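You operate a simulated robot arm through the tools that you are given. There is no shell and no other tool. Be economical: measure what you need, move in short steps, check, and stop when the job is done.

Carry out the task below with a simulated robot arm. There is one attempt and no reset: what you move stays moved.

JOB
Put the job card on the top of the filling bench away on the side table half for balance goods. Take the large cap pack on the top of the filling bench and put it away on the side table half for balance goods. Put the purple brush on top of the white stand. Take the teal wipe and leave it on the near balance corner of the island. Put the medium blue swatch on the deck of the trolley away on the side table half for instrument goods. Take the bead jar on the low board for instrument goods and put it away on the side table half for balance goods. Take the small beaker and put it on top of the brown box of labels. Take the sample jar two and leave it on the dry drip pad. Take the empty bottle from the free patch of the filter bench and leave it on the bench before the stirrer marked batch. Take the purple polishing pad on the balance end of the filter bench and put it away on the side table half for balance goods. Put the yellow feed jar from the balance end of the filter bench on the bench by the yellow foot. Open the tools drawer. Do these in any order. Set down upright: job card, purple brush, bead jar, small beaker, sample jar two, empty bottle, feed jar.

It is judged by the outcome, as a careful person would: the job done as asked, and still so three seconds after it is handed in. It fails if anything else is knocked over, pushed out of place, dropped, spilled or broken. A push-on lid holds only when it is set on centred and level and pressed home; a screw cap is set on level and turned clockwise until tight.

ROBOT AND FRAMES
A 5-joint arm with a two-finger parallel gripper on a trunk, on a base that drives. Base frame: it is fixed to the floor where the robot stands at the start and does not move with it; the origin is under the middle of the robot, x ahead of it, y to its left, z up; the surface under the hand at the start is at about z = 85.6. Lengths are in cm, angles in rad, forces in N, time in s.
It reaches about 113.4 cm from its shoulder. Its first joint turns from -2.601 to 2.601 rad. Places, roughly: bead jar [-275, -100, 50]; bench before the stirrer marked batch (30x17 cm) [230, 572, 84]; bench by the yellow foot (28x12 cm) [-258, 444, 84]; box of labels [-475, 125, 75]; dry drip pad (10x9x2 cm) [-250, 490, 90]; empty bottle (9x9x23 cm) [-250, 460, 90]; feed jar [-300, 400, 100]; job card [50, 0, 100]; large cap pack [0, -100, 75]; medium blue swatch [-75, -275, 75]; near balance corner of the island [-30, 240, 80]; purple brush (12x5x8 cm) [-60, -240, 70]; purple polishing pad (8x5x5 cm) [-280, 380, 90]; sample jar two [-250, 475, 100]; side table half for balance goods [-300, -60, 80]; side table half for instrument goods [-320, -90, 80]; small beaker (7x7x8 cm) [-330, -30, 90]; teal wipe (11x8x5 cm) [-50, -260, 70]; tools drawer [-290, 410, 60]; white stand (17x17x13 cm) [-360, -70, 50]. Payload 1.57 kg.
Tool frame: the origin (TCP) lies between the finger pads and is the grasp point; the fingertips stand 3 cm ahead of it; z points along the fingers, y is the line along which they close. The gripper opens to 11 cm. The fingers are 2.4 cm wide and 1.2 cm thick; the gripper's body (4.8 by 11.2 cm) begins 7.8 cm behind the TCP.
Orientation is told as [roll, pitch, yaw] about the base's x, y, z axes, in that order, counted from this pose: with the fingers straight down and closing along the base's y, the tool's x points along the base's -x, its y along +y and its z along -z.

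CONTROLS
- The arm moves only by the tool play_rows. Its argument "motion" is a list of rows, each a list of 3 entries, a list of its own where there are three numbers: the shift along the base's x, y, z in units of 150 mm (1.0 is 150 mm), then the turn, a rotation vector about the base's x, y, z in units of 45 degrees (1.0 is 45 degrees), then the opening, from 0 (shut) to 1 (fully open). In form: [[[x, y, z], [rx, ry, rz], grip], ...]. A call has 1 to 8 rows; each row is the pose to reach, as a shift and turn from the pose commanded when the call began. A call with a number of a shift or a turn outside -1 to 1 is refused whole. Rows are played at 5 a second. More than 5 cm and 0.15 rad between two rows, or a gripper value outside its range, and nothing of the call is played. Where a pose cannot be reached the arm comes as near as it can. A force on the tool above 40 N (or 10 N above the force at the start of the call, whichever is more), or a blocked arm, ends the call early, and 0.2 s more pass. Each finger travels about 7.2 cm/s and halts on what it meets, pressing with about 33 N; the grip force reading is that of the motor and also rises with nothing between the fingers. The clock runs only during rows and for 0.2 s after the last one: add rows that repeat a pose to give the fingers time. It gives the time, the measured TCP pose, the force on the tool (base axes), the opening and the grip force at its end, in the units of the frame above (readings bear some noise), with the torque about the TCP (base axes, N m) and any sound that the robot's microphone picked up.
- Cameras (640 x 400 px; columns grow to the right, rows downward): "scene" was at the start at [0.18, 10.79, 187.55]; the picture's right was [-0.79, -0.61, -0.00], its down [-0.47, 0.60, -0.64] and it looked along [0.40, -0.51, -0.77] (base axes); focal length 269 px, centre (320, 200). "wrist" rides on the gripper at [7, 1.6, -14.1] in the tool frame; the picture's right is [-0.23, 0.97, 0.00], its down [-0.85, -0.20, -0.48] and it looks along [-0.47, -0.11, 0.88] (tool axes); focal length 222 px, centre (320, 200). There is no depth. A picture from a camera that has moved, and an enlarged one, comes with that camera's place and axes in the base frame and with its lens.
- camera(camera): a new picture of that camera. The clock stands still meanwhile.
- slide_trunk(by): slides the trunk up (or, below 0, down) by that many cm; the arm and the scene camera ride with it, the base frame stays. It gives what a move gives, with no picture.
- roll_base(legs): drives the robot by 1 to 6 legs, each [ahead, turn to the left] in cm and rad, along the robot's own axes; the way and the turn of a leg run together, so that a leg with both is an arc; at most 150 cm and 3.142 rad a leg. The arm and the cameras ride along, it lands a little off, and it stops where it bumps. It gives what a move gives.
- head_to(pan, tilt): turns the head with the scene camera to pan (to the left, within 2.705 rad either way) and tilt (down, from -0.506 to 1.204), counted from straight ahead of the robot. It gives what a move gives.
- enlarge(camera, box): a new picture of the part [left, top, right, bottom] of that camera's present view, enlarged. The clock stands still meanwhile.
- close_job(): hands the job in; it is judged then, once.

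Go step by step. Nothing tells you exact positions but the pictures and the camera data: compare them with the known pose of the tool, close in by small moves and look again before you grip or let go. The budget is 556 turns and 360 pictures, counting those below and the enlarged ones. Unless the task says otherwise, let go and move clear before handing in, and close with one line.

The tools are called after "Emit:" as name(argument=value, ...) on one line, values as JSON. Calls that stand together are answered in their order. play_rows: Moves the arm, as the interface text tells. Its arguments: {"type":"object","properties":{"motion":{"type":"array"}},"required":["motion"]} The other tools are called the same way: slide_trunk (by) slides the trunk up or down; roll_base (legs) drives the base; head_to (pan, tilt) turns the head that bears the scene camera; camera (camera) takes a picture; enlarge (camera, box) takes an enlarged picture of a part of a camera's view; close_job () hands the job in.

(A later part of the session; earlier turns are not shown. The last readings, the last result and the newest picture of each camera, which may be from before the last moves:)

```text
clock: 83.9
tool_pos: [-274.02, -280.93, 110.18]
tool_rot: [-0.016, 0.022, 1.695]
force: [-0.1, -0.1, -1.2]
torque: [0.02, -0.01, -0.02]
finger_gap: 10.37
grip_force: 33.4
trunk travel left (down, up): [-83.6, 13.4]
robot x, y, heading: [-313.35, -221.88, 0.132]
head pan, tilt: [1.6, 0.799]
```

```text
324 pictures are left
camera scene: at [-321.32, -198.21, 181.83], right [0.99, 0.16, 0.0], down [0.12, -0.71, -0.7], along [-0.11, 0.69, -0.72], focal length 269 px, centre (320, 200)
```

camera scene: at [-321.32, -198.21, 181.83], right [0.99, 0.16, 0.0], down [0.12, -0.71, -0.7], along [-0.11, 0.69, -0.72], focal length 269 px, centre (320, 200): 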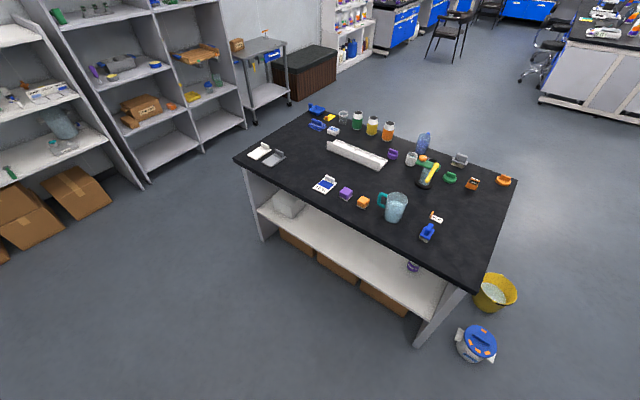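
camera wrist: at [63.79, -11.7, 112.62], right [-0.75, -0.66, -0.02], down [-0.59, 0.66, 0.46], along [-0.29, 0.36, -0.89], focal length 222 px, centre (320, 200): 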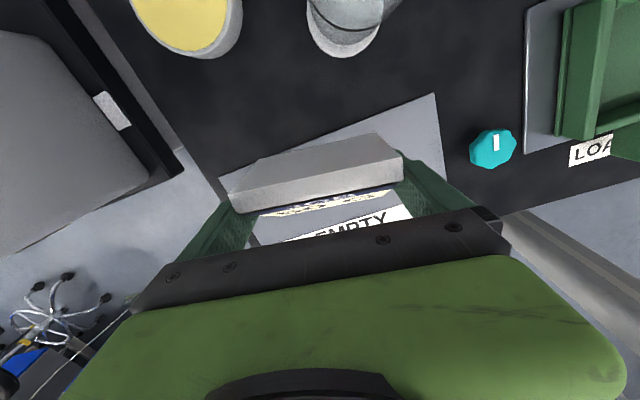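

The back has the low board with the white stand (left) and bead jar (right). I return to the front side to place the card.

Emit:
roll_base(legs=[[130, 0], [0, 1.16], [125, 0], [0, 0.88], [133, 0], [0, 1.18]])

Emit:
head_to(pan=0.9, tilt=0.75)

Emit:
camera(camera="scene")

```text
clock: 110.8
tool_pos: [-278.17, 77.18, 110.4]
tool_rot: [-0.013, 0.024, -1.331]
force: [-1.0, 0.2, -1.9]
torque: [0.06, -0.05, 0.01]
finger_gap: 10.33
grip_force: 32.9
trunk travel left (down, up): [-83.6, 13.4]
robot x, y, heading: [-231.52, 19.49, -2.883]
head pan, tilt: [1.6, 0.799]
```

```text
clock: 111.9
tool_pos: [-278.04, 77.14, 110.27]
tool_rot: [-0.016, 0.024, -1.33]
force: [-0.3, -0.2, -0.1]
torque: [0.0, -0.01, 0.0]
finger_gap: 10.37
grip_force: 33.2
trunk travel left (down, up): [-83.6, 13.4]
robot x, y, heading: [-231.37, 19.78, -2.885]
head pan, tilt: [0.901, 0.75]
```

```text
323 pictures are left
camera scene: at [-225.97, -3.35, 182.22], right [-0.92, 0.4, 0.0], down [0.27, 0.62, -0.73], along [-0.29, -0.67, -0.68], focal length 269 px, centre (320, 200)
```

scene: 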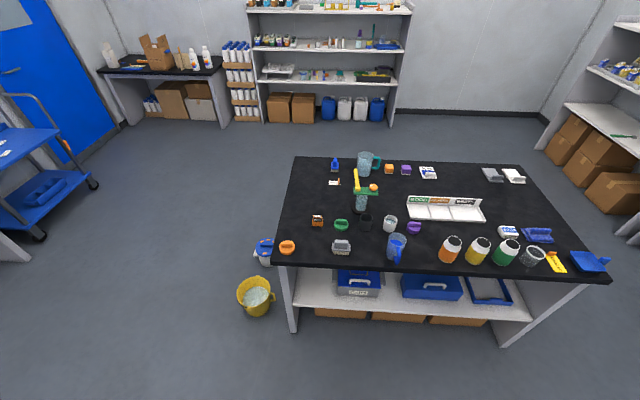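

I drive forward and swing round so the arm points at the free strip between the tray and the jars.

Emit:
roll_base(legs=[[48, 0], [0, 1.89]])

Emit:
camera(camera="wrist")

Emit:
head_to(pan=-1.1, tilt=0.85)

Emit:
camera(camera="scene")

```text
clock: 119.4
tool_pos: [-315.48, -56.19, 110.32]
tool_rot: [-0.015, 0.024, 0.602]
force: [0.5, -0.6, -1.7]
torque: [0.02, -0.01, 0.03]
finger_gap: 10.35
grip_force: 32.5
trunk travel left (down, up): [-83.6, 13.4]
robot x, y, heading: [-272.87, 12.07, -0.948]
head pan, tilt: [0.901, 0.75]
```

```text
322 pictures are left
camera wrist: at [-321.96, -58.19, 124.61], right [-0.36, 0.93, -0.02], down [0.82, 0.33, 0.46], along [0.44, 0.15, -0.89], focal length 222 px, centre (320, 200)
```

wrist: 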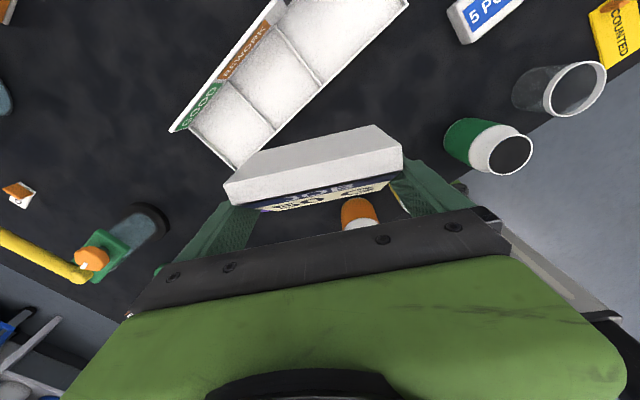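

```text
clock: 121.3
tool_pos: [-315.4, -56.08, 110.25]
tool_rot: [-0.015, 0.023, 0.602]
force: [-1.0, 0.3, -1.0]
torque: [-0.02, -0.02, -0.02]
finger_gap: 10.34
grip_force: 33.5
trunk travel left (down, up): [-83.6, 13.4]
robot x, y, heading: [-272.75, 11.77, -0.951]
head pan, tilt: [-1.1, 0.85]
```

```text
321 pictures are left
camera scene: at [-265.13, 18.18, 181.42], right [-0.89, 0.46, 0.0], down [0.35, 0.67, -0.66], along [-0.31, -0.58, -0.75], focal length 269 px, centre (320, 200)
```

scene: 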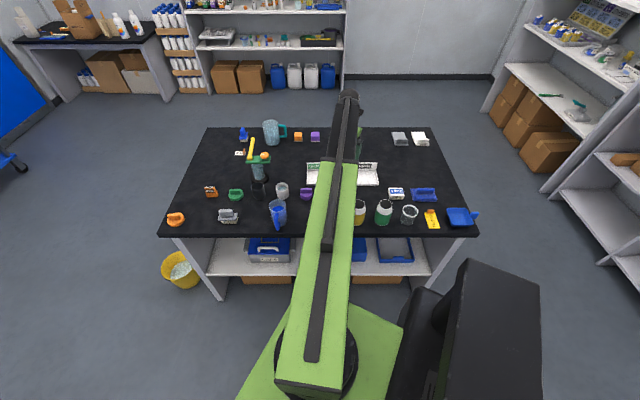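

I centre the card over the free strip and align it with the tray.

Emit:
play_rows(motion=[[[0.01, 0.04, 0], [0, 0, 0.18], 0.6], [[0.02, 0.08, 0], [0, 0, 0.36], 0.6], [[0.03, 0.12, 0], [0, 0, 0.5], 0.6], [[0.045, 0.17, 0], [0, 0, 0.56], 0.6]])

Emit:
slide_trunk(by=-17)

Emit:
camera(camera="wrist")

```text
clock: 122.3
tool_pos: [-314.48, -55.63, 110.34]
tool_rot: [-0.01, 0.024, 0.825]
force: [-0.4, 0.0, -1.2]
torque: [0.04, 0.04, 0.04]
finger_gap: 10.36
grip_force: 33.2
out of reach, approached as far as the arm can: row 2, 3, 4
trunk travel left (down, up): [-83.6, 13.4]
robot x, y, heading: [-272.34, 11.72, -0.957]
head pan, tilt: [-1.1, 0.85]
```

```text
clock: 124.2
tool_pos: [-314.39, -55.76, 93.25]
tool_rot: [-0.01, 0.023, 0.825]
force: [0.2, 0.9, -0.6]
torque: [-0.01, -0.02, 0.01]
finger_gap: 10.35
grip_force: 32.7
trunk travel left (down, up): [-66.6, 30.4]
robot x, y, heading: [-272.88, 11.89, -0.959]
head pan, tilt: [-1.1, 0.85]
```

```text
320 pictures are left
camera wrist: at [-320.23, -59.17, 107.63], right [-0.56, 0.83, -0.02], down [0.73, 0.5, 0.46], along [0.39, 0.25, -0.89], focal length 222 px, centre (320, 200)
```

wrist: 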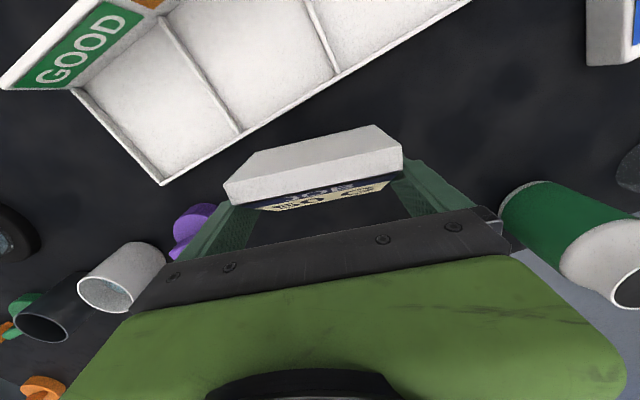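

Spin limit reached; the small angle is fine. I shift 1.5 cm away from the tray and lower further.

Emit:
play_rows(motion=[[[0.05, 0.09, 0], [0, 0, 0], 0.6], [[0.05, 0.09, 0], [0, 0, 0], 0.6]])

Emit:
slide_trunk(by=-4)

Emit:
camera(camera="wrist")

Emit:
enlarge(camera="scene", box=[260, 120, 460, 245])

```text
clock: 124.8
tool_pos: [-313.49, -54.34, 93.23]
tool_rot: [-0.011, 0.024, 0.821]
force: [-0.5, -0.5, -0.7]
torque: [0.02, -0.01, 0.03]
finger_gap: 10.34
grip_force: 32.7
trunk travel left (down, up): [-66.6, 30.4]
robot x, y, heading: [-272.68, 11.71, -0.948]
head pan, tilt: [-1.1, 0.85]
```

```text
clock: 125.7
tool_pos: [-313.51, -54.31, 89.57]
tool_rot: [-0.011, 0.026, 0.822]
force: [-2.2, -2.2, 26.2]
torque: [0.31, 0.93, 0.33]
finger_gap: 10.35
grip_force: 32.4
trunk travel left (down, up): [-62.6, 34.4]
robot x, y, heading: [-273.17, 11.79, -0.952]
head pan, tilt: [-1.1, 0.85]
```

```text
319 pictures are left
camera wrist: at [-319.32, -57.68, 103.82], right [-0.56, 0.83, -0.02], down [0.73, 0.5, 0.46], along [0.39, 0.24, -0.89], focal length 222 px, centre (320, 200)
```

wrist: 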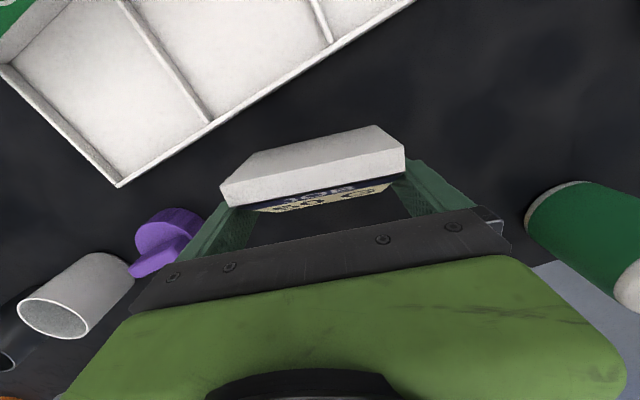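

```text
3.20 times, centred on (360, 182) of scene
camera zoom: at [-264.98, 18.41, 160.43], right [-0.89, 0.46, 0.0], down [0.35, 0.66, -0.66], along [-0.31, -0.59, -0.75], focal length 861 px, centre (192, 256)
```

zoom: 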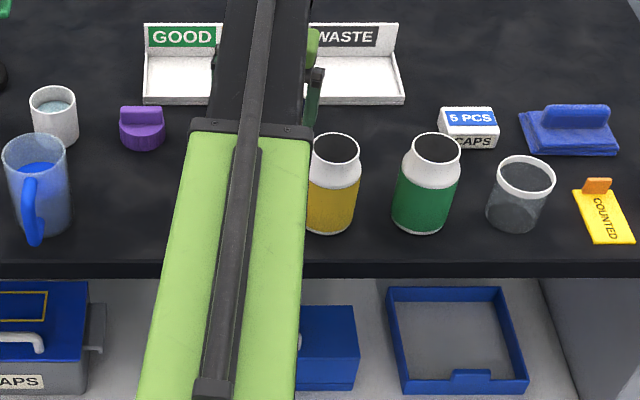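

The card rests on the table (25 N contact at the expected height). I release and rise.

Emit:
play_rows(motion=[[[0, 0, 0], [0, 0, 0], 0.98], [[0, 0, 0], [0, 0, 0], 1], [[0, 0, 0], [0, 0, 0], 1]])

Emit:
slide_trunk(by=12)

Emit:
camera(camera="wrist")

```text
clock: 126.5
tool_pos: [-313.57, -54.45, 89.27]
tool_rot: [-0.01, 0.026, 0.822]
force: [-0.6, 0.5, -0.4]
torque: [0.0, 0.01, -0.01]
finger_gap: 11.01
grip_force: 0.1
trunk travel left (down, up): [-62.6, 34.4]
robot x, y, heading: [-272.51, 11.61, -0.956]
head pan, tilt: [-1.1, 0.85]
```

```text
clock: 128.0
tool_pos: [-313.43, -54.47, 101.3]
tool_rot: [-0.01, 0.025, 0.822]
force: [-0.6, 0.8, 0.0]
torque: [-0.02, 0.0, 0.0]
finger_gap: 11.04
grip_force: 0.1
trunk travel left (down, up): [-74.6, 22.4]
robot x, y, heading: [-272.82, 11.88, -0.957]
head pan, tilt: [-1.1, 0.85]
```

```text
317 pictures are left
camera wrist: at [-319.42, -57.82, 115.63], right [-0.56, 0.83, -0.02], down [0.73, 0.5, 0.46], along [0.39, 0.25, -0.89], focal length 222 px, centre (320, 200)
```

wrist: 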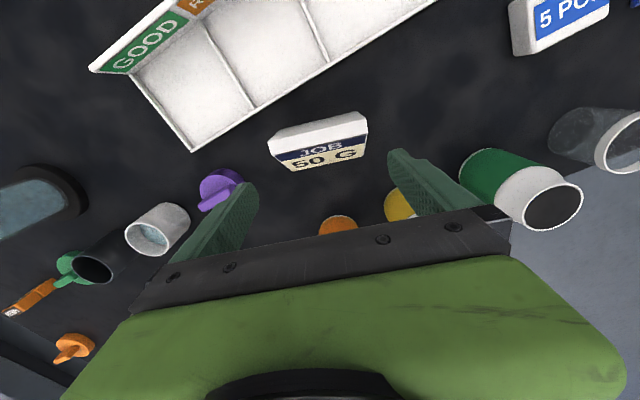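

The card stands well on the balance half. Next: the small beaker on this table, near (-332.6, -27). I raise, turn the arm toward it and spin the fingers.

Emit:
slide_trunk(by=9)

Emit:
roll_base(legs=[[0, -0.444]])

Emit:
play_rows(motion=[[[0.07, 0.04, 0], [0, 0, -0.18], 1], [[0.14, 0.08, 0], [0, 0, -0.36], 1], [[0.21, 0.12, 0], [0, 0, -0.54], 1], [[0.28, 0.16, 0], [0, 0, -0.72], 1], [[0.35, 0.2, 0], [0, 0, -0.9], 1], [[0.35, 0.2, 0], [0, 0, -1.0], 1]])

Emit:
camera(camera="wrist")

```text
clock: 129.2
tool_pos: [-313.53, -54.35, 110.25]
tool_rot: [-0.01, 0.024, 0.823]
force: [0.3, 0.2, -0.1]
torque: [0.01, 0.01, -0.03]
finger_gap: 11.01
grip_force: 0.1
trunk travel left (down, up): [-83.6, 13.4]
robot x, y, heading: [-272.78, 11.87, -0.953]
head pan, tilt: [-1.1, 0.85]
```

```text
clock: 130.9
tool_pos: [-337.86, -30.52, 110.32]
tool_rot: [-0.012, 0.024, 0.381]
force: [0.8, 0.6, 0.2]
torque: [0.0, 0.04, 0.01]
finger_gap: 11.01
grip_force: 0.1
trunk travel left (down, up): [-83.6, 13.4]
robot x, y, heading: [-275.0, 11.58, -1.386]
head pan, tilt: [-1.1, 0.85]
```

```text
clock: 132.3
tool_pos: [-332.6, -27.49, 110.28]
tool_rot: [-0.01, 0.024, -0.405]
force: [-0.3, -0.3, -0.2]
torque: [0.0, 0.0, 0.01]
finger_gap: 10.99
grip_force: 0.1
trunk travel left (down, up): [-83.6, 13.4]
robot x, y, heading: [-274.95, 11.6, -1.386]
head pan, tilt: [-1.1, 0.85]
```

```text
316 pictures are left
camera wrist: at [-338.0, -23.09, 124.63], right [0.59, 0.81, -0.02], down [0.72, -0.52, 0.46], along [0.36, -0.28, -0.89], focal length 222 px, centre (320, 200)
```

wrist: 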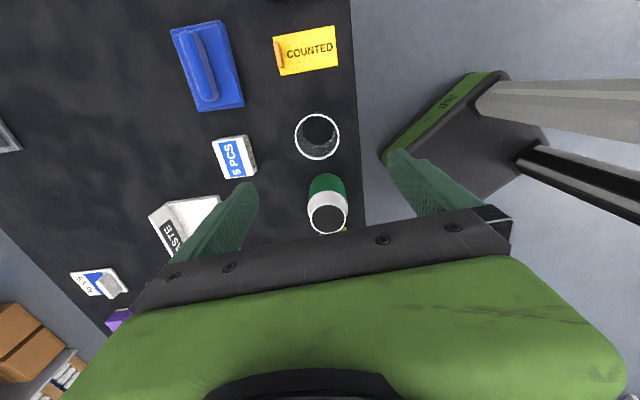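

Beaker right below; small shift of 1 cm, then lower with a check.

Emit:
play_rows(motion=[[[-0.06, 0.01, 0], [0, 0, 0], 1], [[-0.06, 0.01, 0], [0, 0, 0], 1]])

Emit:
slide_trunk(by=-13)

Emit:
camera(camera="wrist")

```text
clock: 132.9
tool_pos: [-333.41, -27.52, 110.33]
tool_rot: [-0.011, 0.025, -0.402]
force: [0.9, 0.1, 0.2]
torque: [0.02, -0.02, 0.0]
finger_gap: 10.99
grip_force: 0.1
trunk travel left (down, up): [-83.6, 13.4]
robot x, y, heading: [-274.69, 11.49, -1.392]
head pan, tilt: [-1.1, 0.85]
```

```text
clock: 134.5
tool_pos: [-333.43, -27.51, 97.38]
tool_rot: [-0.013, 0.025, -0.404]
force: [-0.1, -0.5, 0.3]
torque: [0.03, -0.01, 0.0]
finger_gap: 11.01
grip_force: 0.0
trunk travel left (down, up): [-70.6, 26.4]
robot x, y, heading: [-274.86, 11.04, -1.389]
head pan, tilt: [-1.1, 0.85]
```

```text
315 pictures are left
camera wrist: at [-338.91, -22.98, 111.64], right [0.59, 0.81, -0.02], down [0.72, -0.52, 0.46], along [0.36, -0.28, -0.89], focal length 222 px, centre (320, 200)
```

wrist: 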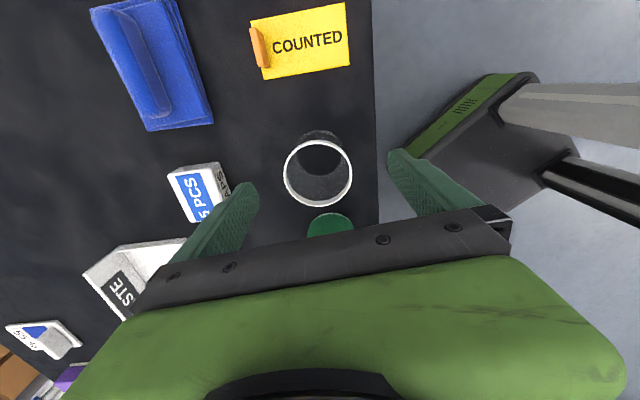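

Centred. Lower and grip the beaker.

Emit:
slide_trunk(by=-7.2)

Emit:
play_rows(motion=[[[0, 0, 0], [0, 0, 0], 0.3], [[0, 0, 0], [0, 0, 0], 0.3], [[0, 0, 0], [0, 0, 0], 0.3], [[0, 0, 0], [0, 0, 0], 0.3], [[0, 0, 0], [0, 0, 0], 0.3]])

Emit:
slide_trunk(by=20)

Emit:
camera(camera="wrist")

```text
clock: 135.6
tool_pos: [-333.47, -27.35, 90.12]
tool_rot: [-0.011, 0.023, -0.403]
force: [0.3, -0.1, -1.0]
torque: [0.01, 0.04, -0.03]
finger_gap: 11.0
grip_force: 0.1
trunk travel left (down, up): [-63.4, 33.6]
robot x, y, heading: [-275.06, 11.14, -1.385]
head pan, tilt: [-1.1, 0.85]
```

```text
clock: 136.8
tool_pos: [-333.37, -27.43, 90.06]
tool_rot: [-0.01, 0.024, -0.403]
force: [-0.3, -0.2, 0.5]
torque: [0.01, 0.02, 0.03]
finger_gap: 5.98
grip_force: 32.8
trunk travel left (down, up): [-63.4, 33.6]
robot x, y, heading: [-275.01, 11.49, -1.388]
head pan, tilt: [-1.1, 0.85]
```

```text
clock: 138.9
tool_pos: [-333.37, -27.38, 110.03]
tool_rot: [-0.01, 0.025, -0.403]
force: [0.9, 0.6, -1.4]
torque: [0.01, -0.04, -0.02]
finger_gap: 5.97
grip_force: 33.4
trunk travel left (down, up): [-83.4, 13.6]
robot x, y, heading: [-274.85, 11.26, -1.385]
head pan, tilt: [-1.1, 0.85]
```

```text
314 pictures are left
camera wrist: at [-338.92, -22.98, 124.43], right [0.59, 0.81, -0.02], down [0.72, -0.52, 0.46], along [0.36, -0.28, -0.89], focal length 222 px, centre (320, 200)
```

wrist: 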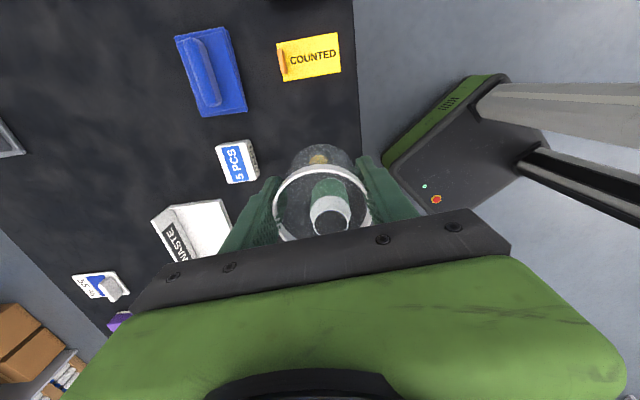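

Beaker held. I look toward the cart with the box of labels.

Emit:
head_to(pan=-2.3, tilt=0.5)

Emit:
camera(camera="scene")

```text
clock: 140.3
tool_pos: [-333.36, -27.49, 110.14]
tool_rot: [-0.011, 0.024, -0.404]
force: [-0.2, 0.0, -0.4]
torque: [-0.01, -0.02, -0.02]
finger_gap: 6.0
grip_force: 33.2
trunk travel left (down, up): [-83.4, 13.6]
robot x, y, heading: [-275.24, 11.27, -1.389]
head pan, tilt: [-2.3, 0.499]
```

```text
313 pictures are left
camera scene: at [-266.86, 23.56, 184.21], right [0.52, 0.85, 0.0], down [0.41, -0.25, -0.88], along [-0.75, 0.46, -0.48], focal length 269 px, centre (320, 200)
```

scene: 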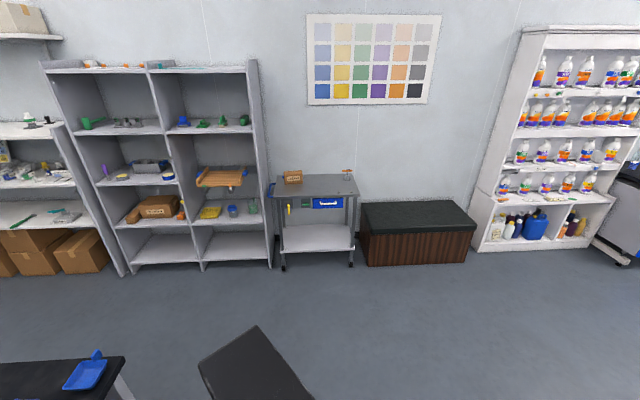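

Emit:
roll_base(legs=[[0, -2.28], [148, 0], [0, 1.163]])

Emit:
head_to(pan=-1.0, tilt=0.8)

Emit:
camera(camera="scene")

Emit:
camera(camera="wrist")

```text
clock: 155.8
tool_pos: [-463.46, 117.99, 110.01]
tool_rot: [-0.011, 0.022, -1.525]
force: [-0.5, 0.7, -0.6]
torque: [-0.05, 0.01, 0.01]
finger_gap: 5.93
grip_force: 33.5
trunk travel left (down, up): [-83.4, 13.6]
robot x, y, heading: [-401.81, 80.44, -2.516]
head pan, tilt: [-2.3, 0.499]
```

```text
clock: 157.3
tool_pos: [-463.52, 117.78, 110.03]
tool_rot: [-0.01, 0.023, -1.524]
force: [-0.1, 0.0, -0.1]
torque: [0.01, 0.0, -0.02]
finger_gap: 5.95
grip_force: 33.1
trunk travel left (down, up): [-83.4, 13.6]
robot x, y, heading: [-402.27, 80.39, -2.512]
head pan, tilt: [-1.0, 0.799]
```

```text
312 pictures are left
camera scene: at [-395.78, 72.1, 181.62], right [0.36, 0.93, 0.0], down [0.67, -0.26, -0.7], along [-0.65, 0.25, -0.72], focal length 269 px, centre (320, 200)
```

scene: 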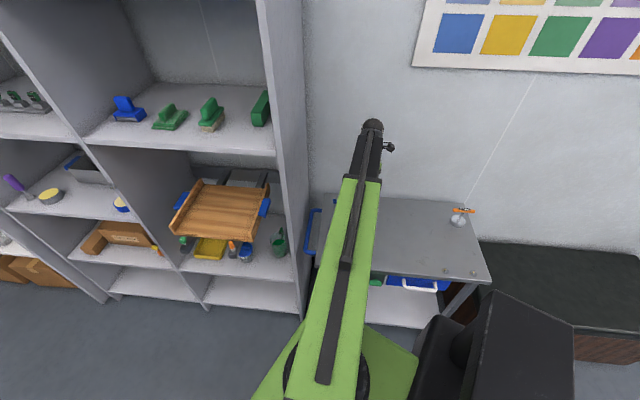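

```text
311 pictures are left
camera wrist: at [-462.12, 124.68, 124.43], right [0.98, -0.18, -0.02], down [-0.15, -0.87, 0.46], along [-0.1, -0.45, -0.89], focal length 222 px, centre (320, 200)
```

wrist: 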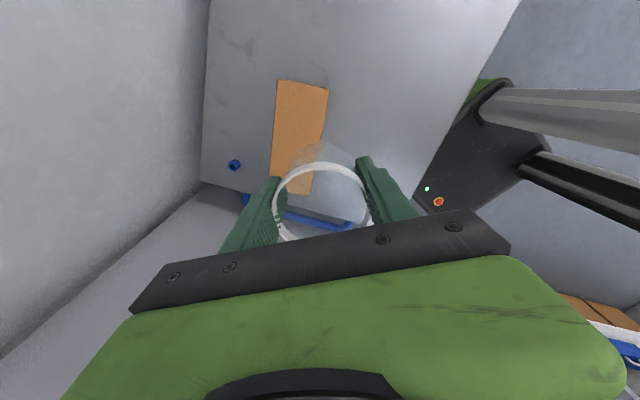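

The box top is visible below-left. I take a second height for triangulating its top.

Emit:
enlarge(camera="wrist", box=[220, 60, 400, 220])

Emit:
slide_trunk(by=12)

Emit:
enlarge(camera="wrist", box=[220, 60, 400, 220])

```text
2.50 times, centred on (310, 140) of wrist
camera zoom: at [-462.12, 124.68, 124.43], right [0.98, -0.18, -0.02], down [-0.15, -0.87, 0.46], along [-0.1, -0.45, -0.89], focal length 555 px, centre (345, 350)
```

zoom: 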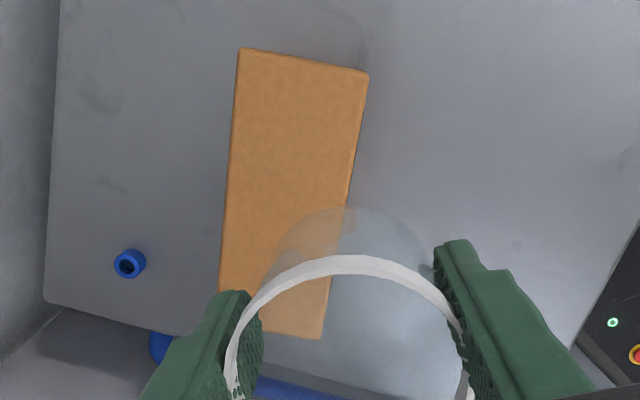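

```text
clock: 158.8
tool_pos: [-463.51, 117.77, 122.03]
tool_rot: [-0.01, 0.023, -1.525]
force: [-0.3, 0.2, -0.5]
torque: [0.0, 0.01, 0.0]
finger_gap: 5.91
grip_force: 32.8
trunk travel left (down, up): [-95.4, 1.6]
robot x, y, heading: [-401.67, 80.4, -2.51]
head pan, tilt: [-1.0, 0.799]
```

```text
2.50 times, centred on (310, 140) of wrist
camera zoom: at [-462.12, 124.69, 136.43], right [0.98, -0.18, -0.02], down [-0.15, -0.87, 0.46], along [-0.1, -0.45, -0.89], focal length 555 px, centre (345, 350)
```

zoom: 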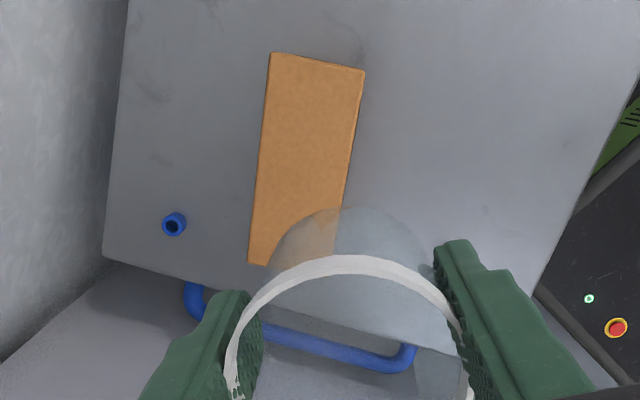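

Box top: centre about (-467.8, 117.5), z ≈ 90.5, 16×7 cm. I shift over it and lower.

Emit:
play_rows(motion=[[[-0.14, -0.01, 0], [0, 0, 0], 0.3], [[-0.287, -0.02, 0], [0, 0, 0], 0.3], [[-0.287, -0.02, 0], [0, 0, 0], 0.3]])

Emit:
slide_trunk(by=-23)

Emit:
enlarge(camera="wrist", box=[200, 40, 440, 240])

```text
clock: 159.6
tool_pos: [-467.69, 117.45, 122.12]
tool_rot: [-0.011, 0.024, -1.524]
force: [-0.8, 0.0, -0.2]
torque: [-0.02, 0.02, 0.02]
finger_gap: 5.94
grip_force: 32.4
trunk travel left (down, up): [-95.4, 1.6]
robot x, y, heading: [-401.78, 79.8, -2.506]
head pan, tilt: [-1.0, 0.799]
```

```text
clock: 162.0
tool_pos: [-467.75, 117.46, 99.08]
tool_rot: [-0.01, 0.025, -1.523]
force: [0.4, -0.8, -1.3]
torque: [-0.01, 0.01, 0.02]
finger_gap: 5.96
grip_force: 33.1
trunk travel left (down, up): [-72.4, 24.6]
robot x, y, heading: [-402.18, 80.63, -2.511]
head pan, tilt: [-1.0, 0.799]
```

```text
2.00 times, centred on (320, 140) of wrist
camera zoom: at [-466.36, 124.35, 113.44], right [0.98, -0.18, -0.02], down [-0.15, -0.87, 0.46], along [-0.1, -0.45, -0.89], focal length 444 px, centre (320, 320)
```

zoom: 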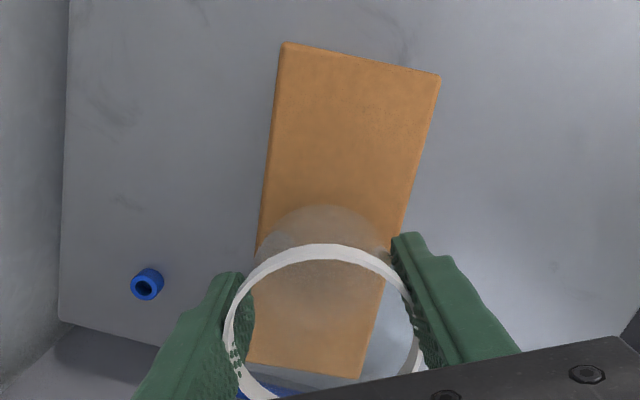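

Well centred over the box. Lower to contact.

Emit:
slide_trunk(by=-3.7)

Emit:
enlarge(camera="wrist", box=[200, 40, 440, 240])

```text
clock: 162.8
tool_pos: [-467.56, 117.5, 95.54]
tool_rot: [-0.01, 0.026, -1.523]
force: [0.4, 1.8, 35.0]
torque: [-0.47, -0.53, 0.13]
finger_gap: 5.79
grip_force: 33.0
trunk travel left (down, up): [-68.7, 28.3]
robot x, y, heading: [-401.83, 80.01, -2.507]
head pan, tilt: [-1.0, 0.799]
stopped: the force on the tool passed its limit at 77 N (the readings are from after the stop); the commanded pose is now the measured one
```

```text
2.00 times, centred on (320, 140) of wrist
camera zoom: at [-466.14, 124.29, 109.97], right [0.98, -0.18, -0.02], down [-0.15, -0.88, 0.46], along [-0.1, -0.45, -0.89], focal length 444 px, centre (320, 320)
```

zoom: 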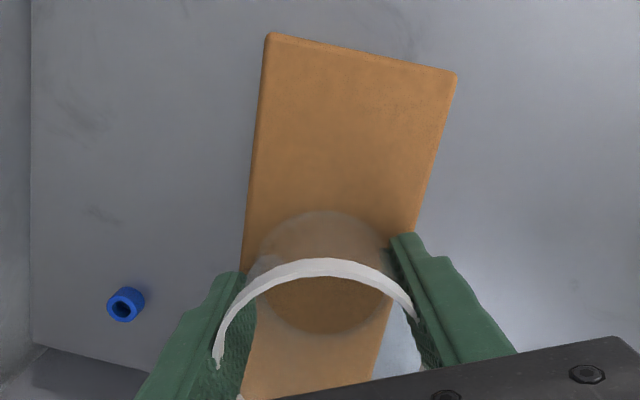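

Seated on the box. Release and rise.

Emit:
play_rows(motion=[[[0, 0, 0], [0, 0, 0], 0.8], [[0, 0, 0], [0, 0, 0], 0.9], [[0, 0, 0], [0, 0, 0], 0.9]])

Emit:
slide_trunk(by=14)

Emit:
camera(camera="wrist")

```text
clock: 163.6
tool_pos: [-467.74, 117.6, 95.47]
tool_rot: [-0.01, 0.024, -1.524]
force: [0.0, -0.4, -0.7]
torque: [-0.02, -0.03, -0.01]
finger_gap: 9.88
grip_force: 0.0
trunk travel left (down, up): [-68.7, 28.3]
robot x, y, heading: [-402.09, 80.57, -2.511]
head pan, tilt: [-1.0, 0.799]
```

```text
clock: 165.2
tool_pos: [-467.67, 117.47, 109.42]
tool_rot: [-0.01, 0.026, -1.522]
force: [-0.1, 0.0, 0.4]
torque: [0.0, 0.01, -0.01]
finger_gap: 9.91
grip_force: 0.0
trunk travel left (down, up): [-82.7, 14.3]
robot x, y, heading: [-401.96, 80.19, -2.51]
head pan, tilt: [-1.0, 0.799]
```

```text
306 pictures are left
camera wrist: at [-466.35, 124.38, 123.77], right [0.98, -0.18, -0.02], down [-0.15, -0.87, 0.46], along [-0.1, -0.45, -0.89], focal length 222 px, centre (320, 200)
```

wrist: 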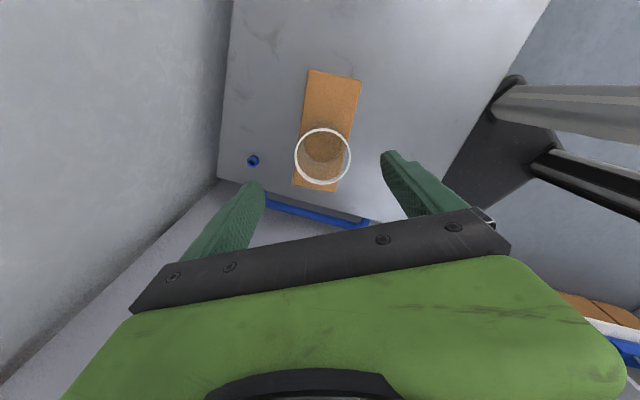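

Beaker done. Next I go to the filter bench area; I turn right and drive over, then look.

Emit:
roll_base(legs=[[0, -2.89], [130, 0], [120, 0]])

Emit:
head_to(pan=0.9, tilt=0.5)

Emit:
camera(camera="scene")

```text
clock: 184.3
tool_pos: [-168.84, 256.07, 109.29]
tool_rot: [-0.011, 0.025, 1.881]
force: [0.6, 0.3, -0.9]
torque: [-0.04, 0.03, -0.01]
finger_gap: 9.89
grip_force: 0.0
trunk travel left (down, up): [-82.7, 14.3]
robot x, y, heading: [-239.95, 272.92, 0.905]
head pan, tilt: [-1.0, 0.799]
```

```text
clock: 186.2
tool_pos: [-168.88, 255.98, 109.41]
tool_rot: [-0.011, 0.026, 1.883]
force: [-0.6, -0.5, 0.2]
torque: [0.0, -0.02, -0.04]
finger_gap: 9.86
grip_force: 0.0
trunk travel left (down, up): [-82.7, 14.3]
robot x, y, heading: [-240.24, 273.23, 0.898]
head pan, tilt: [0.901, 0.499]
```

```text
305 pictures are left
camera scene: at [-258.46, 289.03, 183.55], right [0.97, 0.23, 0.0], down [0.11, -0.47, -0.88], along [-0.2, 0.85, -0.48], focal length 269 px, centre (320, 200)
```

scene: 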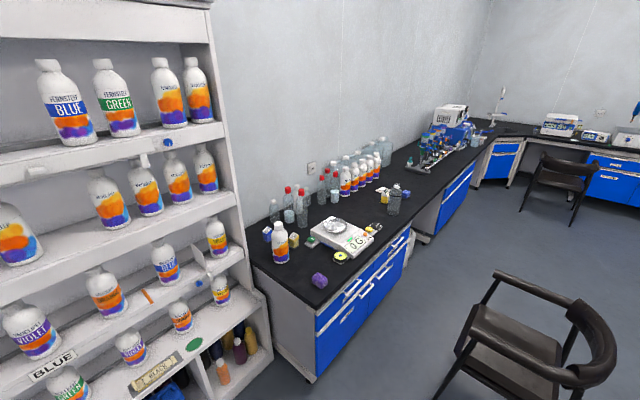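

Emit:
enlarge(camera="scene", box=[235, 130, 435, 300])

Emit:
enlarge(camera="scene", box=[400, 90, 520, 190])

Emit:
enlarge(camera="scene", box=[290, 220, 440, 360])

```text
2.35 times, centred on (335, 215) of scene
camera zoom: at [-258.46, 289.03, 183.55], right [0.97, 0.23, 0.0], down [0.11, -0.47, -0.88], along [-0.2, 0.85, -0.48], focal length 633 px, centre (285, 165)
```

zoom: 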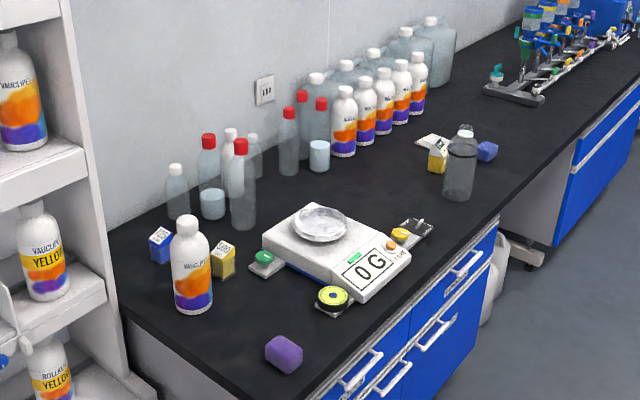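

```text
4.00 times, centred on (460, 140) of scene
camera zoom: at [-258.46, 289.03, 183.55], right [0.97, 0.23, 0.0], down [0.11, -0.47, -0.88], along [-0.2, 0.85, -0.48], focal length 1077 px, centre (-240, 440)
```

zoom: 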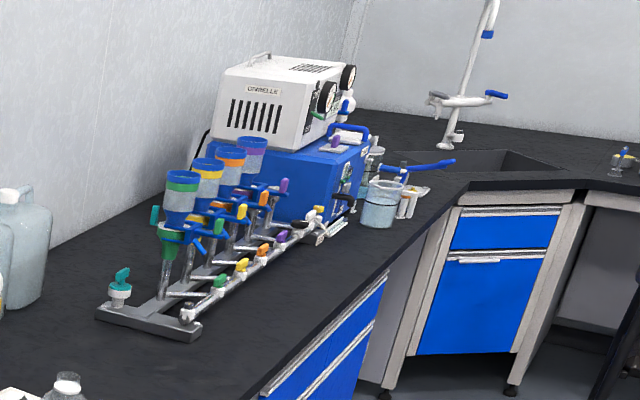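

```text
2.86 times, centred on (365, 290) of scene
camera zoom: at [-258.46, 289.03, 183.55], right [0.97, 0.23, 0.0], down [0.11, -0.47, -0.88], along [-0.2, 0.85, -0.48], focal length 769 px, centre (191, -57)
```

zoom: 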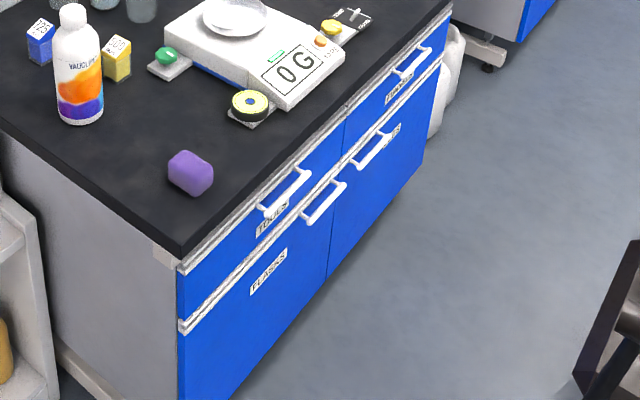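

I can see the bench: purple pad, yellow feed jar beside the white bottle, drip pad, empty bottle, and the TOOLS drawer. A chair stands nearby, so I approach from the left end: retract, raise, and drive.

Emit:
play_rows(motion=[[[-0.25, 0.06, 0], [0, 0, 0], 1], [[-0.5, 0.12, 0], [0, 0, 0], 1], [[-0.75, 0.18, 0], [0, 0, 0], 1], [[-0.98, 0.23, 0], [0, 0, 0], 1]])

Emit:
slide_trunk(by=14)

Emit:
roll_base(legs=[[0, 0.77], [50, 0]])

Emit:
head_to(pan=-0.1, tilt=0.8)

Emit:
camera(camera="scene")

```text
clock: 187.2
tool_pos: [-183.73, 259.55, 109.38]
tool_rot: [-0.01, 0.025, 1.881]
force: [-0.4, -0.5, 0.4]
torque: [0.0, 0.01, 0.02]
finger_gap: 11.0
grip_force: 0.1
trunk travel left (down, up): [-82.7, 14.3]
robot x, y, heading: [-240.35, 272.91, 0.899]
head pan, tilt: [0.901, 0.499]
```

```text
clock: 188.8
tool_pos: [-183.58, 259.54, 123.39]
tool_rot: [-0.01, 0.025, 1.881]
force: [0.2, 0.3, 0.0]
torque: [-0.02, 0.0, 0.05]
finger_gap: 10.97
grip_force: 0.1
trunk travel left (down, up): [-96.7, 0.3]
robot x, y, heading: [-240.09, 273.72, 0.901]
head pan, tilt: [0.901, 0.499]
```

```text
clock: 193.8
tool_pos: [-196.2, 352.68, 123.47]
tool_rot: [-0.011, 0.024, 2.672]
force: [-0.1, 0.6, -0.5]
torque: [0.03, 0.01, -0.01]
finger_gap: 11.0
grip_force: 0.0
trunk travel left (down, up): [-96.7, 0.3]
robot x, y, heading: [-246.94, 322.03, 1.685]
head pan, tilt: [0.901, 0.499]
```

```text
clock: 195.1
tool_pos: [-196.22, 352.64, 123.4]
tool_rot: [-0.011, 0.025, 2.671]
force: [-0.4, 0.3, 0.1]
torque: [0.03, 0.0, 0.0]
finger_gap: 11.01
grip_force: 0.0
trunk travel left (down, up): [-96.7, 0.3]
robot x, y, heading: [-246.97, 322.06, 1.683]
head pan, tilt: [-0.099, 0.799]
```

```text
301 pictures are left
camera scene: at [-263.42, 323.61, 194.95], right [1.0, 0.01, 0.0], down [0.01, -0.72, -0.7], along [-0.01, 0.7, -0.72], focal length 269 px, centre (320, 200)
```

scene: 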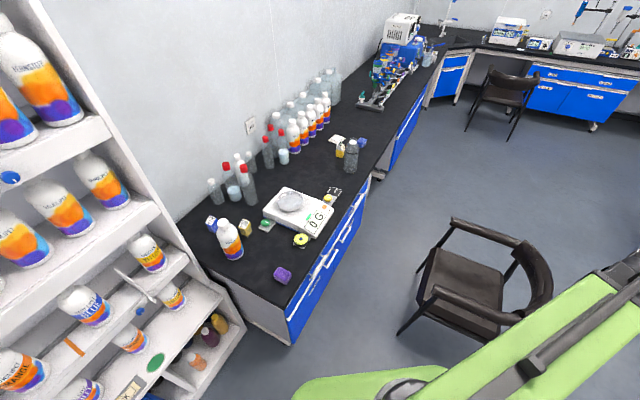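

Emit:
enlarge(camera="scene", box=[190, 160, 350, 290])

Emit:
enlarge(camera="scene", box=[310, 120, 390, 180])

```text
3.08 times, centred on (270, 225) of scene
camera zoom: at [-263.42, 323.61, 194.95], right [1.0, 0.01, 0.0], down [0.01, -0.72, -0.7], along [-0.01, 0.7, -0.72], focal length 828 px, centre (474, 123)
```

zoom: 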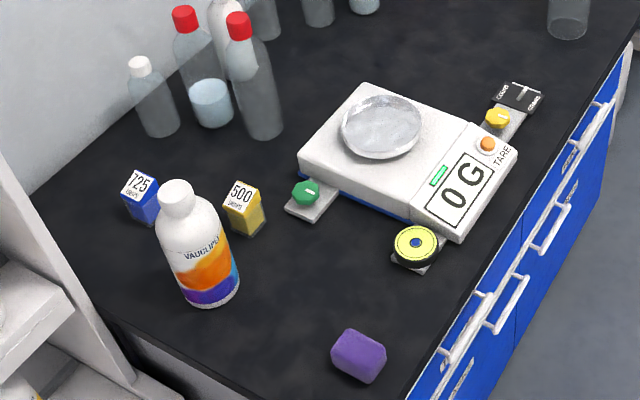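

```text
6.67 times, centred on (350, 150) of scene
camera zoom: at [-263.42, 323.61, 194.95], right [1.0, 0.01, 0.0], down [0.01, -0.72, -0.7], along [-0.01, 0.7, -0.72], focal length 1794 px, centre (120, 533)
```

zoom: 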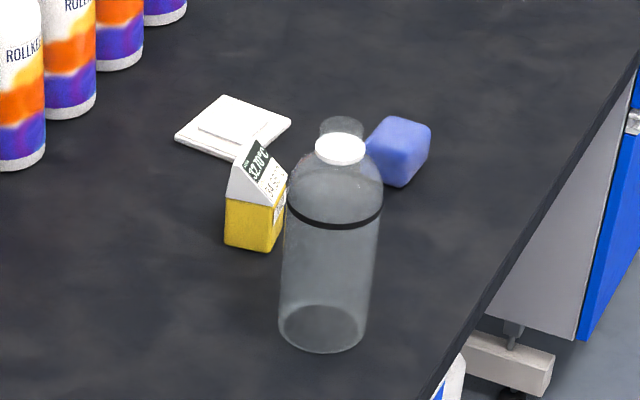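

The yellow "500" cube is the feed jar; the balance's yellow foot marks the spot beyond. I move up 12 cm and turn so the boom points at the jar.

Emit:
roll_base(legs=[[12, 0], [0, 1.65]])

Emit:
camera(camera="wrist")

```text
clock: 200.2
tool_pos: [-280.82, 383.7, 123.45]
tool_rot: [-0.01, 0.024, -2.003]
force: [0.2, 0.2, 0.1]
torque: [0.01, -0.02, -0.02]
finger_gap: 10.99
grip_force: 0.0
trunk travel left (down, up): [-96.7, 0.3]
robot x, y, heading: [-247.41, 328.25, -2.998]
head pan, tilt: [-0.099, 0.799]
```

```text
298 pictures are left
camera wrist: at [-276.53, 389.23, 137.74], right [0.79, -0.62, -0.01], down [-0.54, -0.7, 0.46], along [-0.29, -0.35, -0.89], focal length 222 px, centre (320, 200)
```

wrist: 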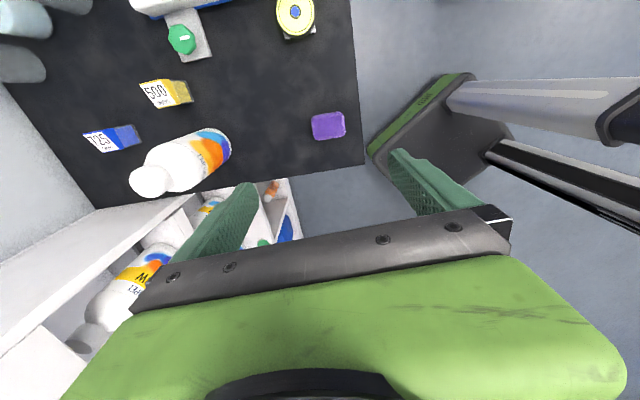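

I move over the jar, spinning to close across its longer sides away from the bottle.

Emit:
play_rows(motion=[[[-0.2, 0.22, 0], [0, 0, -0.13], 1], [[-0.4, 0.44, 0], [0, 0, -0.27], 1], [[-0.6, 0.66, 0], [0, 0, -0.4], 1], [[-0.78, 0.88, 0], [0, 0, -0.54], 1]])

Emit:
play_rows(motion=[[[-0.2, 0.23, 0], [0, 0, -0.07], 1], [[-0.4, 0.46, 0], [0, 0, -0.13], 1], [[-0.6, 0.7, 0], [0, 0, -0.13], 1]])

Emit:
camera(camera="wrist")

```text
clock: 201.2
tool_pos: [-292.75, 397.04, 123.37]
tool_rot: [-0.007, 0.025, -2.431]
force: [1.2, -0.6, 0.1]
torque: [-0.01, 0.01, 0.0]
finger_gap: 11.0
grip_force: 0.1
trunk travel left (down, up): [-96.7, 0.3]
robot x, y, heading: [-247.39, 328.19, -3.0]
head pan, tilt: [-0.099, 0.799]
```

```text
clock: 202.0
tool_pos: [-299.39, 404.33, 123.49]
tool_rot: [-0.013, 0.024, -2.529]
force: [-0.7, -0.1, -0.7]
torque: [0.05, 0.03, 0.03]
finger_gap: 11.0
grip_force: 0.1
out of reach, approached as far as the arm can: row 3
trunk travel left (down, up): [-96.7, 0.3]
robot x, y, heading: [-247.44, 328.44, -2.999]
head pan, tilt: [-0.099, 0.799]
```

```text
297 pictures are left
camera wrist: at [-292.92, 406.85, 137.78], right [0.37, -0.93, -0.02], down [-0.82, -0.34, 0.46], along [-0.43, -0.16, -0.89], focal length 222 px, centre (320, 200)
```

wrist: 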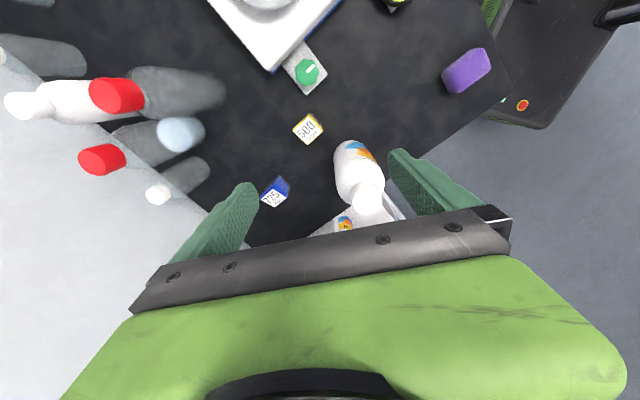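

Horizontal reach ends at about 92 cm, so I need to stand closer. I retract a bit, then roll 14 cm forward.

Emit:
play_rows(motion=[[[0.2, -0.25, 0], [0, 0, 0], 1], [[0.4, -0.5, 0], [0, 0, 0], 1]])

Emit:
roll_base(legs=[[14, 0]])

Emit:
enlarge(camera="wrist", box=[200, 0, 440, 200])

```text
clock: 202.6
tool_pos: [-293.1, 396.51, 123.48]
tool_rot: [-0.01, 0.025, -2.532]
force: [0.1, 0.9, -0.9]
torque: [0.0, 0.0, 0.01]
finger_gap: 10.99
grip_force: 0.0
trunk travel left (down, up): [-96.7, 0.3]
robot x, y, heading: [-247.97, 328.08, -2.997]
head pan, tilt: [-0.099, 0.799]
```

```text
clock: 203.9
tool_pos: [-307.5, 394.54, 123.4]
tool_rot: [-0.009, 0.026, -2.532]
force: [-0.3, -0.1, -0.2]
torque: [-0.01, -0.05, 0.02]
finger_gap: 11.0
grip_force: 0.0
trunk travel left (down, up): [-96.7, 0.3]
robot x, y, heading: [-261.56, 326.09, -2.998]
head pan, tilt: [-0.099, 0.799]
```

```text
2.00 times, centred on (320, 100) of wrist
camera zoom: at [-301.12, 397.11, 137.71], right [0.37, -0.93, -0.01], down [-0.82, -0.34, 0.46], along [-0.43, -0.16, -0.89], focal length 444 px, centre (320, 400)
```

zoom: 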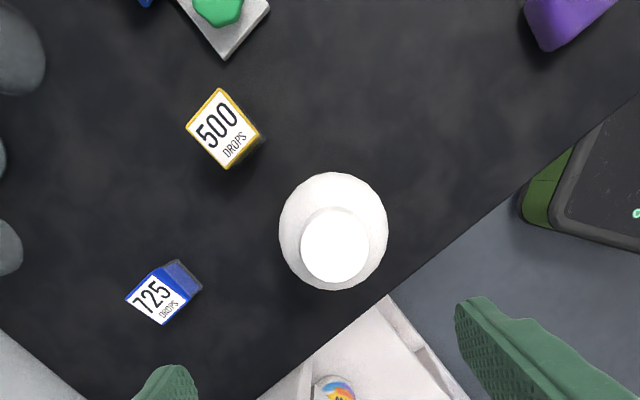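

Emit:
play_rows(motion=[[[0.1, 0.2, 0], [0, 0, 0.18], 1], [[0.2, 0.4, 0], [0, 0, 0.36], 1], [[0.3, 0.6, 0], [0, 0, 0.54], 1], [[0.4, 0.81, 0], [0, 0, 0.715], 1], [[0.4, 0.81, 0], [0, 0, 0.715], 1]])

Emit:
slide_trunk(by=-15)

Emit:
camera(camera="wrist")

```text
clock: 205.1
tool_pos: [-301.27, 406.53, 123.43]
tool_rot: [-0.012, 0.026, -1.965]
force: [0.3, -0.6, 0.1]
torque: [0.04, 0.02, 0.0]
finger_gap: 11.0
grip_force: 0.1
trunk travel left (down, up): [-96.7, 0.3]
robot x, y, heading: [-261.28, 326.26, -3.001]
head pan, tilt: [-0.099, 0.799]
```

```text
clock: 206.9
tool_pos: [-301.26, 406.57, 108.46]
tool_rot: [-0.011, 0.025, -1.969]
force: [-0.5, 0.1, 0.4]
torque: [-0.03, 0.0, -0.02]
finger_gap: 11.0
grip_force: 0.1
trunk travel left (down, up): [-81.7, 15.3]
robot x, y, heading: [-261.43, 326.17, -3.0]
head pan, tilt: [-0.099, 0.799]
```

```text
295 pictures are left
camera wrist: at [-297.09, 412.18, 122.78], right [0.81, -0.59, -0.02], down [-0.52, -0.72, 0.46], along [-0.28, -0.36, -0.89], focal length 222 px, centre (320, 200)
```

wrist: 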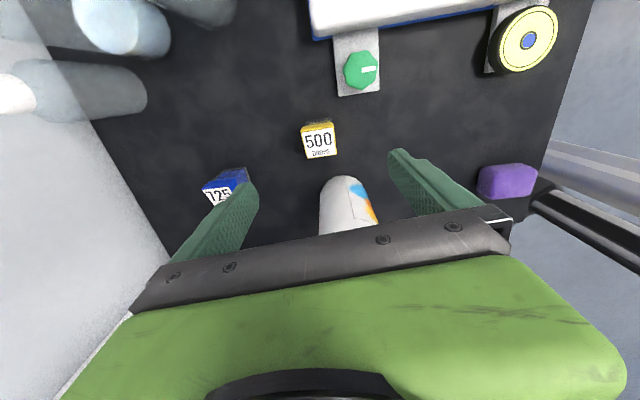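

Aligned over the jar; lower beside the bottle and check before closing.

Emit:
slide_trunk(by=-12)

Emit:
camera(camera="wrist")

```text
clock: 208.4
tool_pos: [-301.31, 406.67, 96.38]
tool_rot: [-0.011, 0.026, -1.968]
force: [-0.4, -0.3, -0.4]
torque: [-0.02, 0.02, 0.01]
finger_gap: 11.0
grip_force: 0.1
trunk travel left (down, up): [-69.7, 27.3]
robot x, y, heading: [-261.56, 326.13, -2.994]
head pan, tilt: [-0.099, 0.799]
```

```text
294 pictures are left
camera wrist: at [-297.09, 412.18, 110.78], right [0.81, -0.59, -0.02], down [-0.52, -0.72, 0.46], along [-0.28, -0.36, -0.89], focal length 222 px, centre (320, 200)
```

wrist: 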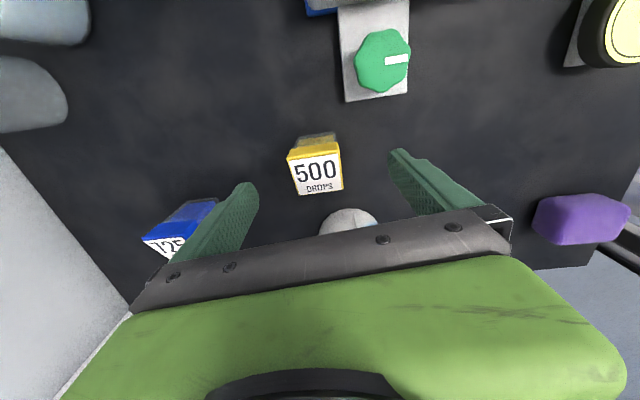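

Emit:
slide_trunk(by=-6.4)

Emit:
play_rows(motion=[[[0, 0, 0], [0, 0, 0], 0.2], [[0, 0, 0], [0, 0, 0], 0.2], [[0, 0, 0], [0, 0, 0], 0.2], [[0, 0, 0], [0, 0, 0], 0.2], [[0, 0, 0], [0, 0, 0], 0.2], [[0, 0, 0], [0, 0, 0], 0.2]])

Emit:
slide_trunk(by=33)

Emit:
camera(camera="wrist")

```text
clock: 209.4
tool_pos: [-301.21, 406.57, 89.99]
tool_rot: [-0.009, 0.024, -1.969]
force: [0.0, -0.4, 0.3]
torque: [-0.01, -0.03, 0.02]
finger_gap: 11.01
grip_force: 0.1
trunk travel left (down, up): [-63.3, 33.7]
robot x, y, heading: [-261.49, 326.26, -3.0]
head pan, tilt: [-0.099, 0.799]
```

```text
clock: 210.8
tool_pos: [-301.16, 406.66, 90.06]
tool_rot: [-0.009, 0.024, -1.97]
force: [0.1, -0.9, 0.2]
torque: [-0.06, -0.05, 0.0]
finger_gap: 4.41
grip_force: 33.2
trunk travel left (down, up): [-63.3, 33.7]
robot x, y, heading: [-261.34, 326.22, -3.001]
head pan, tilt: [-0.099, 0.799]
```

```text
clock: 214.1
tool_pos: [-301.25, 406.59, 122.96]
tool_rot: [-0.01, 0.025, -1.97]
force: [0.3, -0.3, -1.3]
torque: [0.02, 0.01, 0.0]
finger_gap: 4.41
grip_force: 33.1
trunk travel left (down, up): [-96.3, 0.7]
robot x, y, heading: [-261.76, 326.21, -2.999]
head pan, tilt: [-0.099, 0.799]
```

```text
293 pictures are left
camera wrist: at [-297.09, 412.21, 137.35], right [0.81, -0.59, -0.02], down [-0.52, -0.72, 0.46], along [-0.28, -0.36, -0.89], focal length 222 px, centre (320, 200)
```

wrist: 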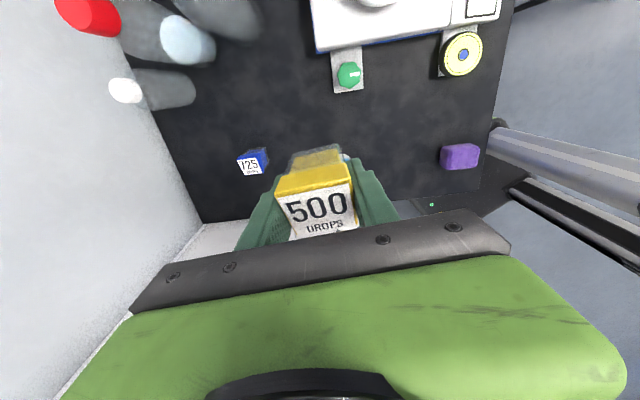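

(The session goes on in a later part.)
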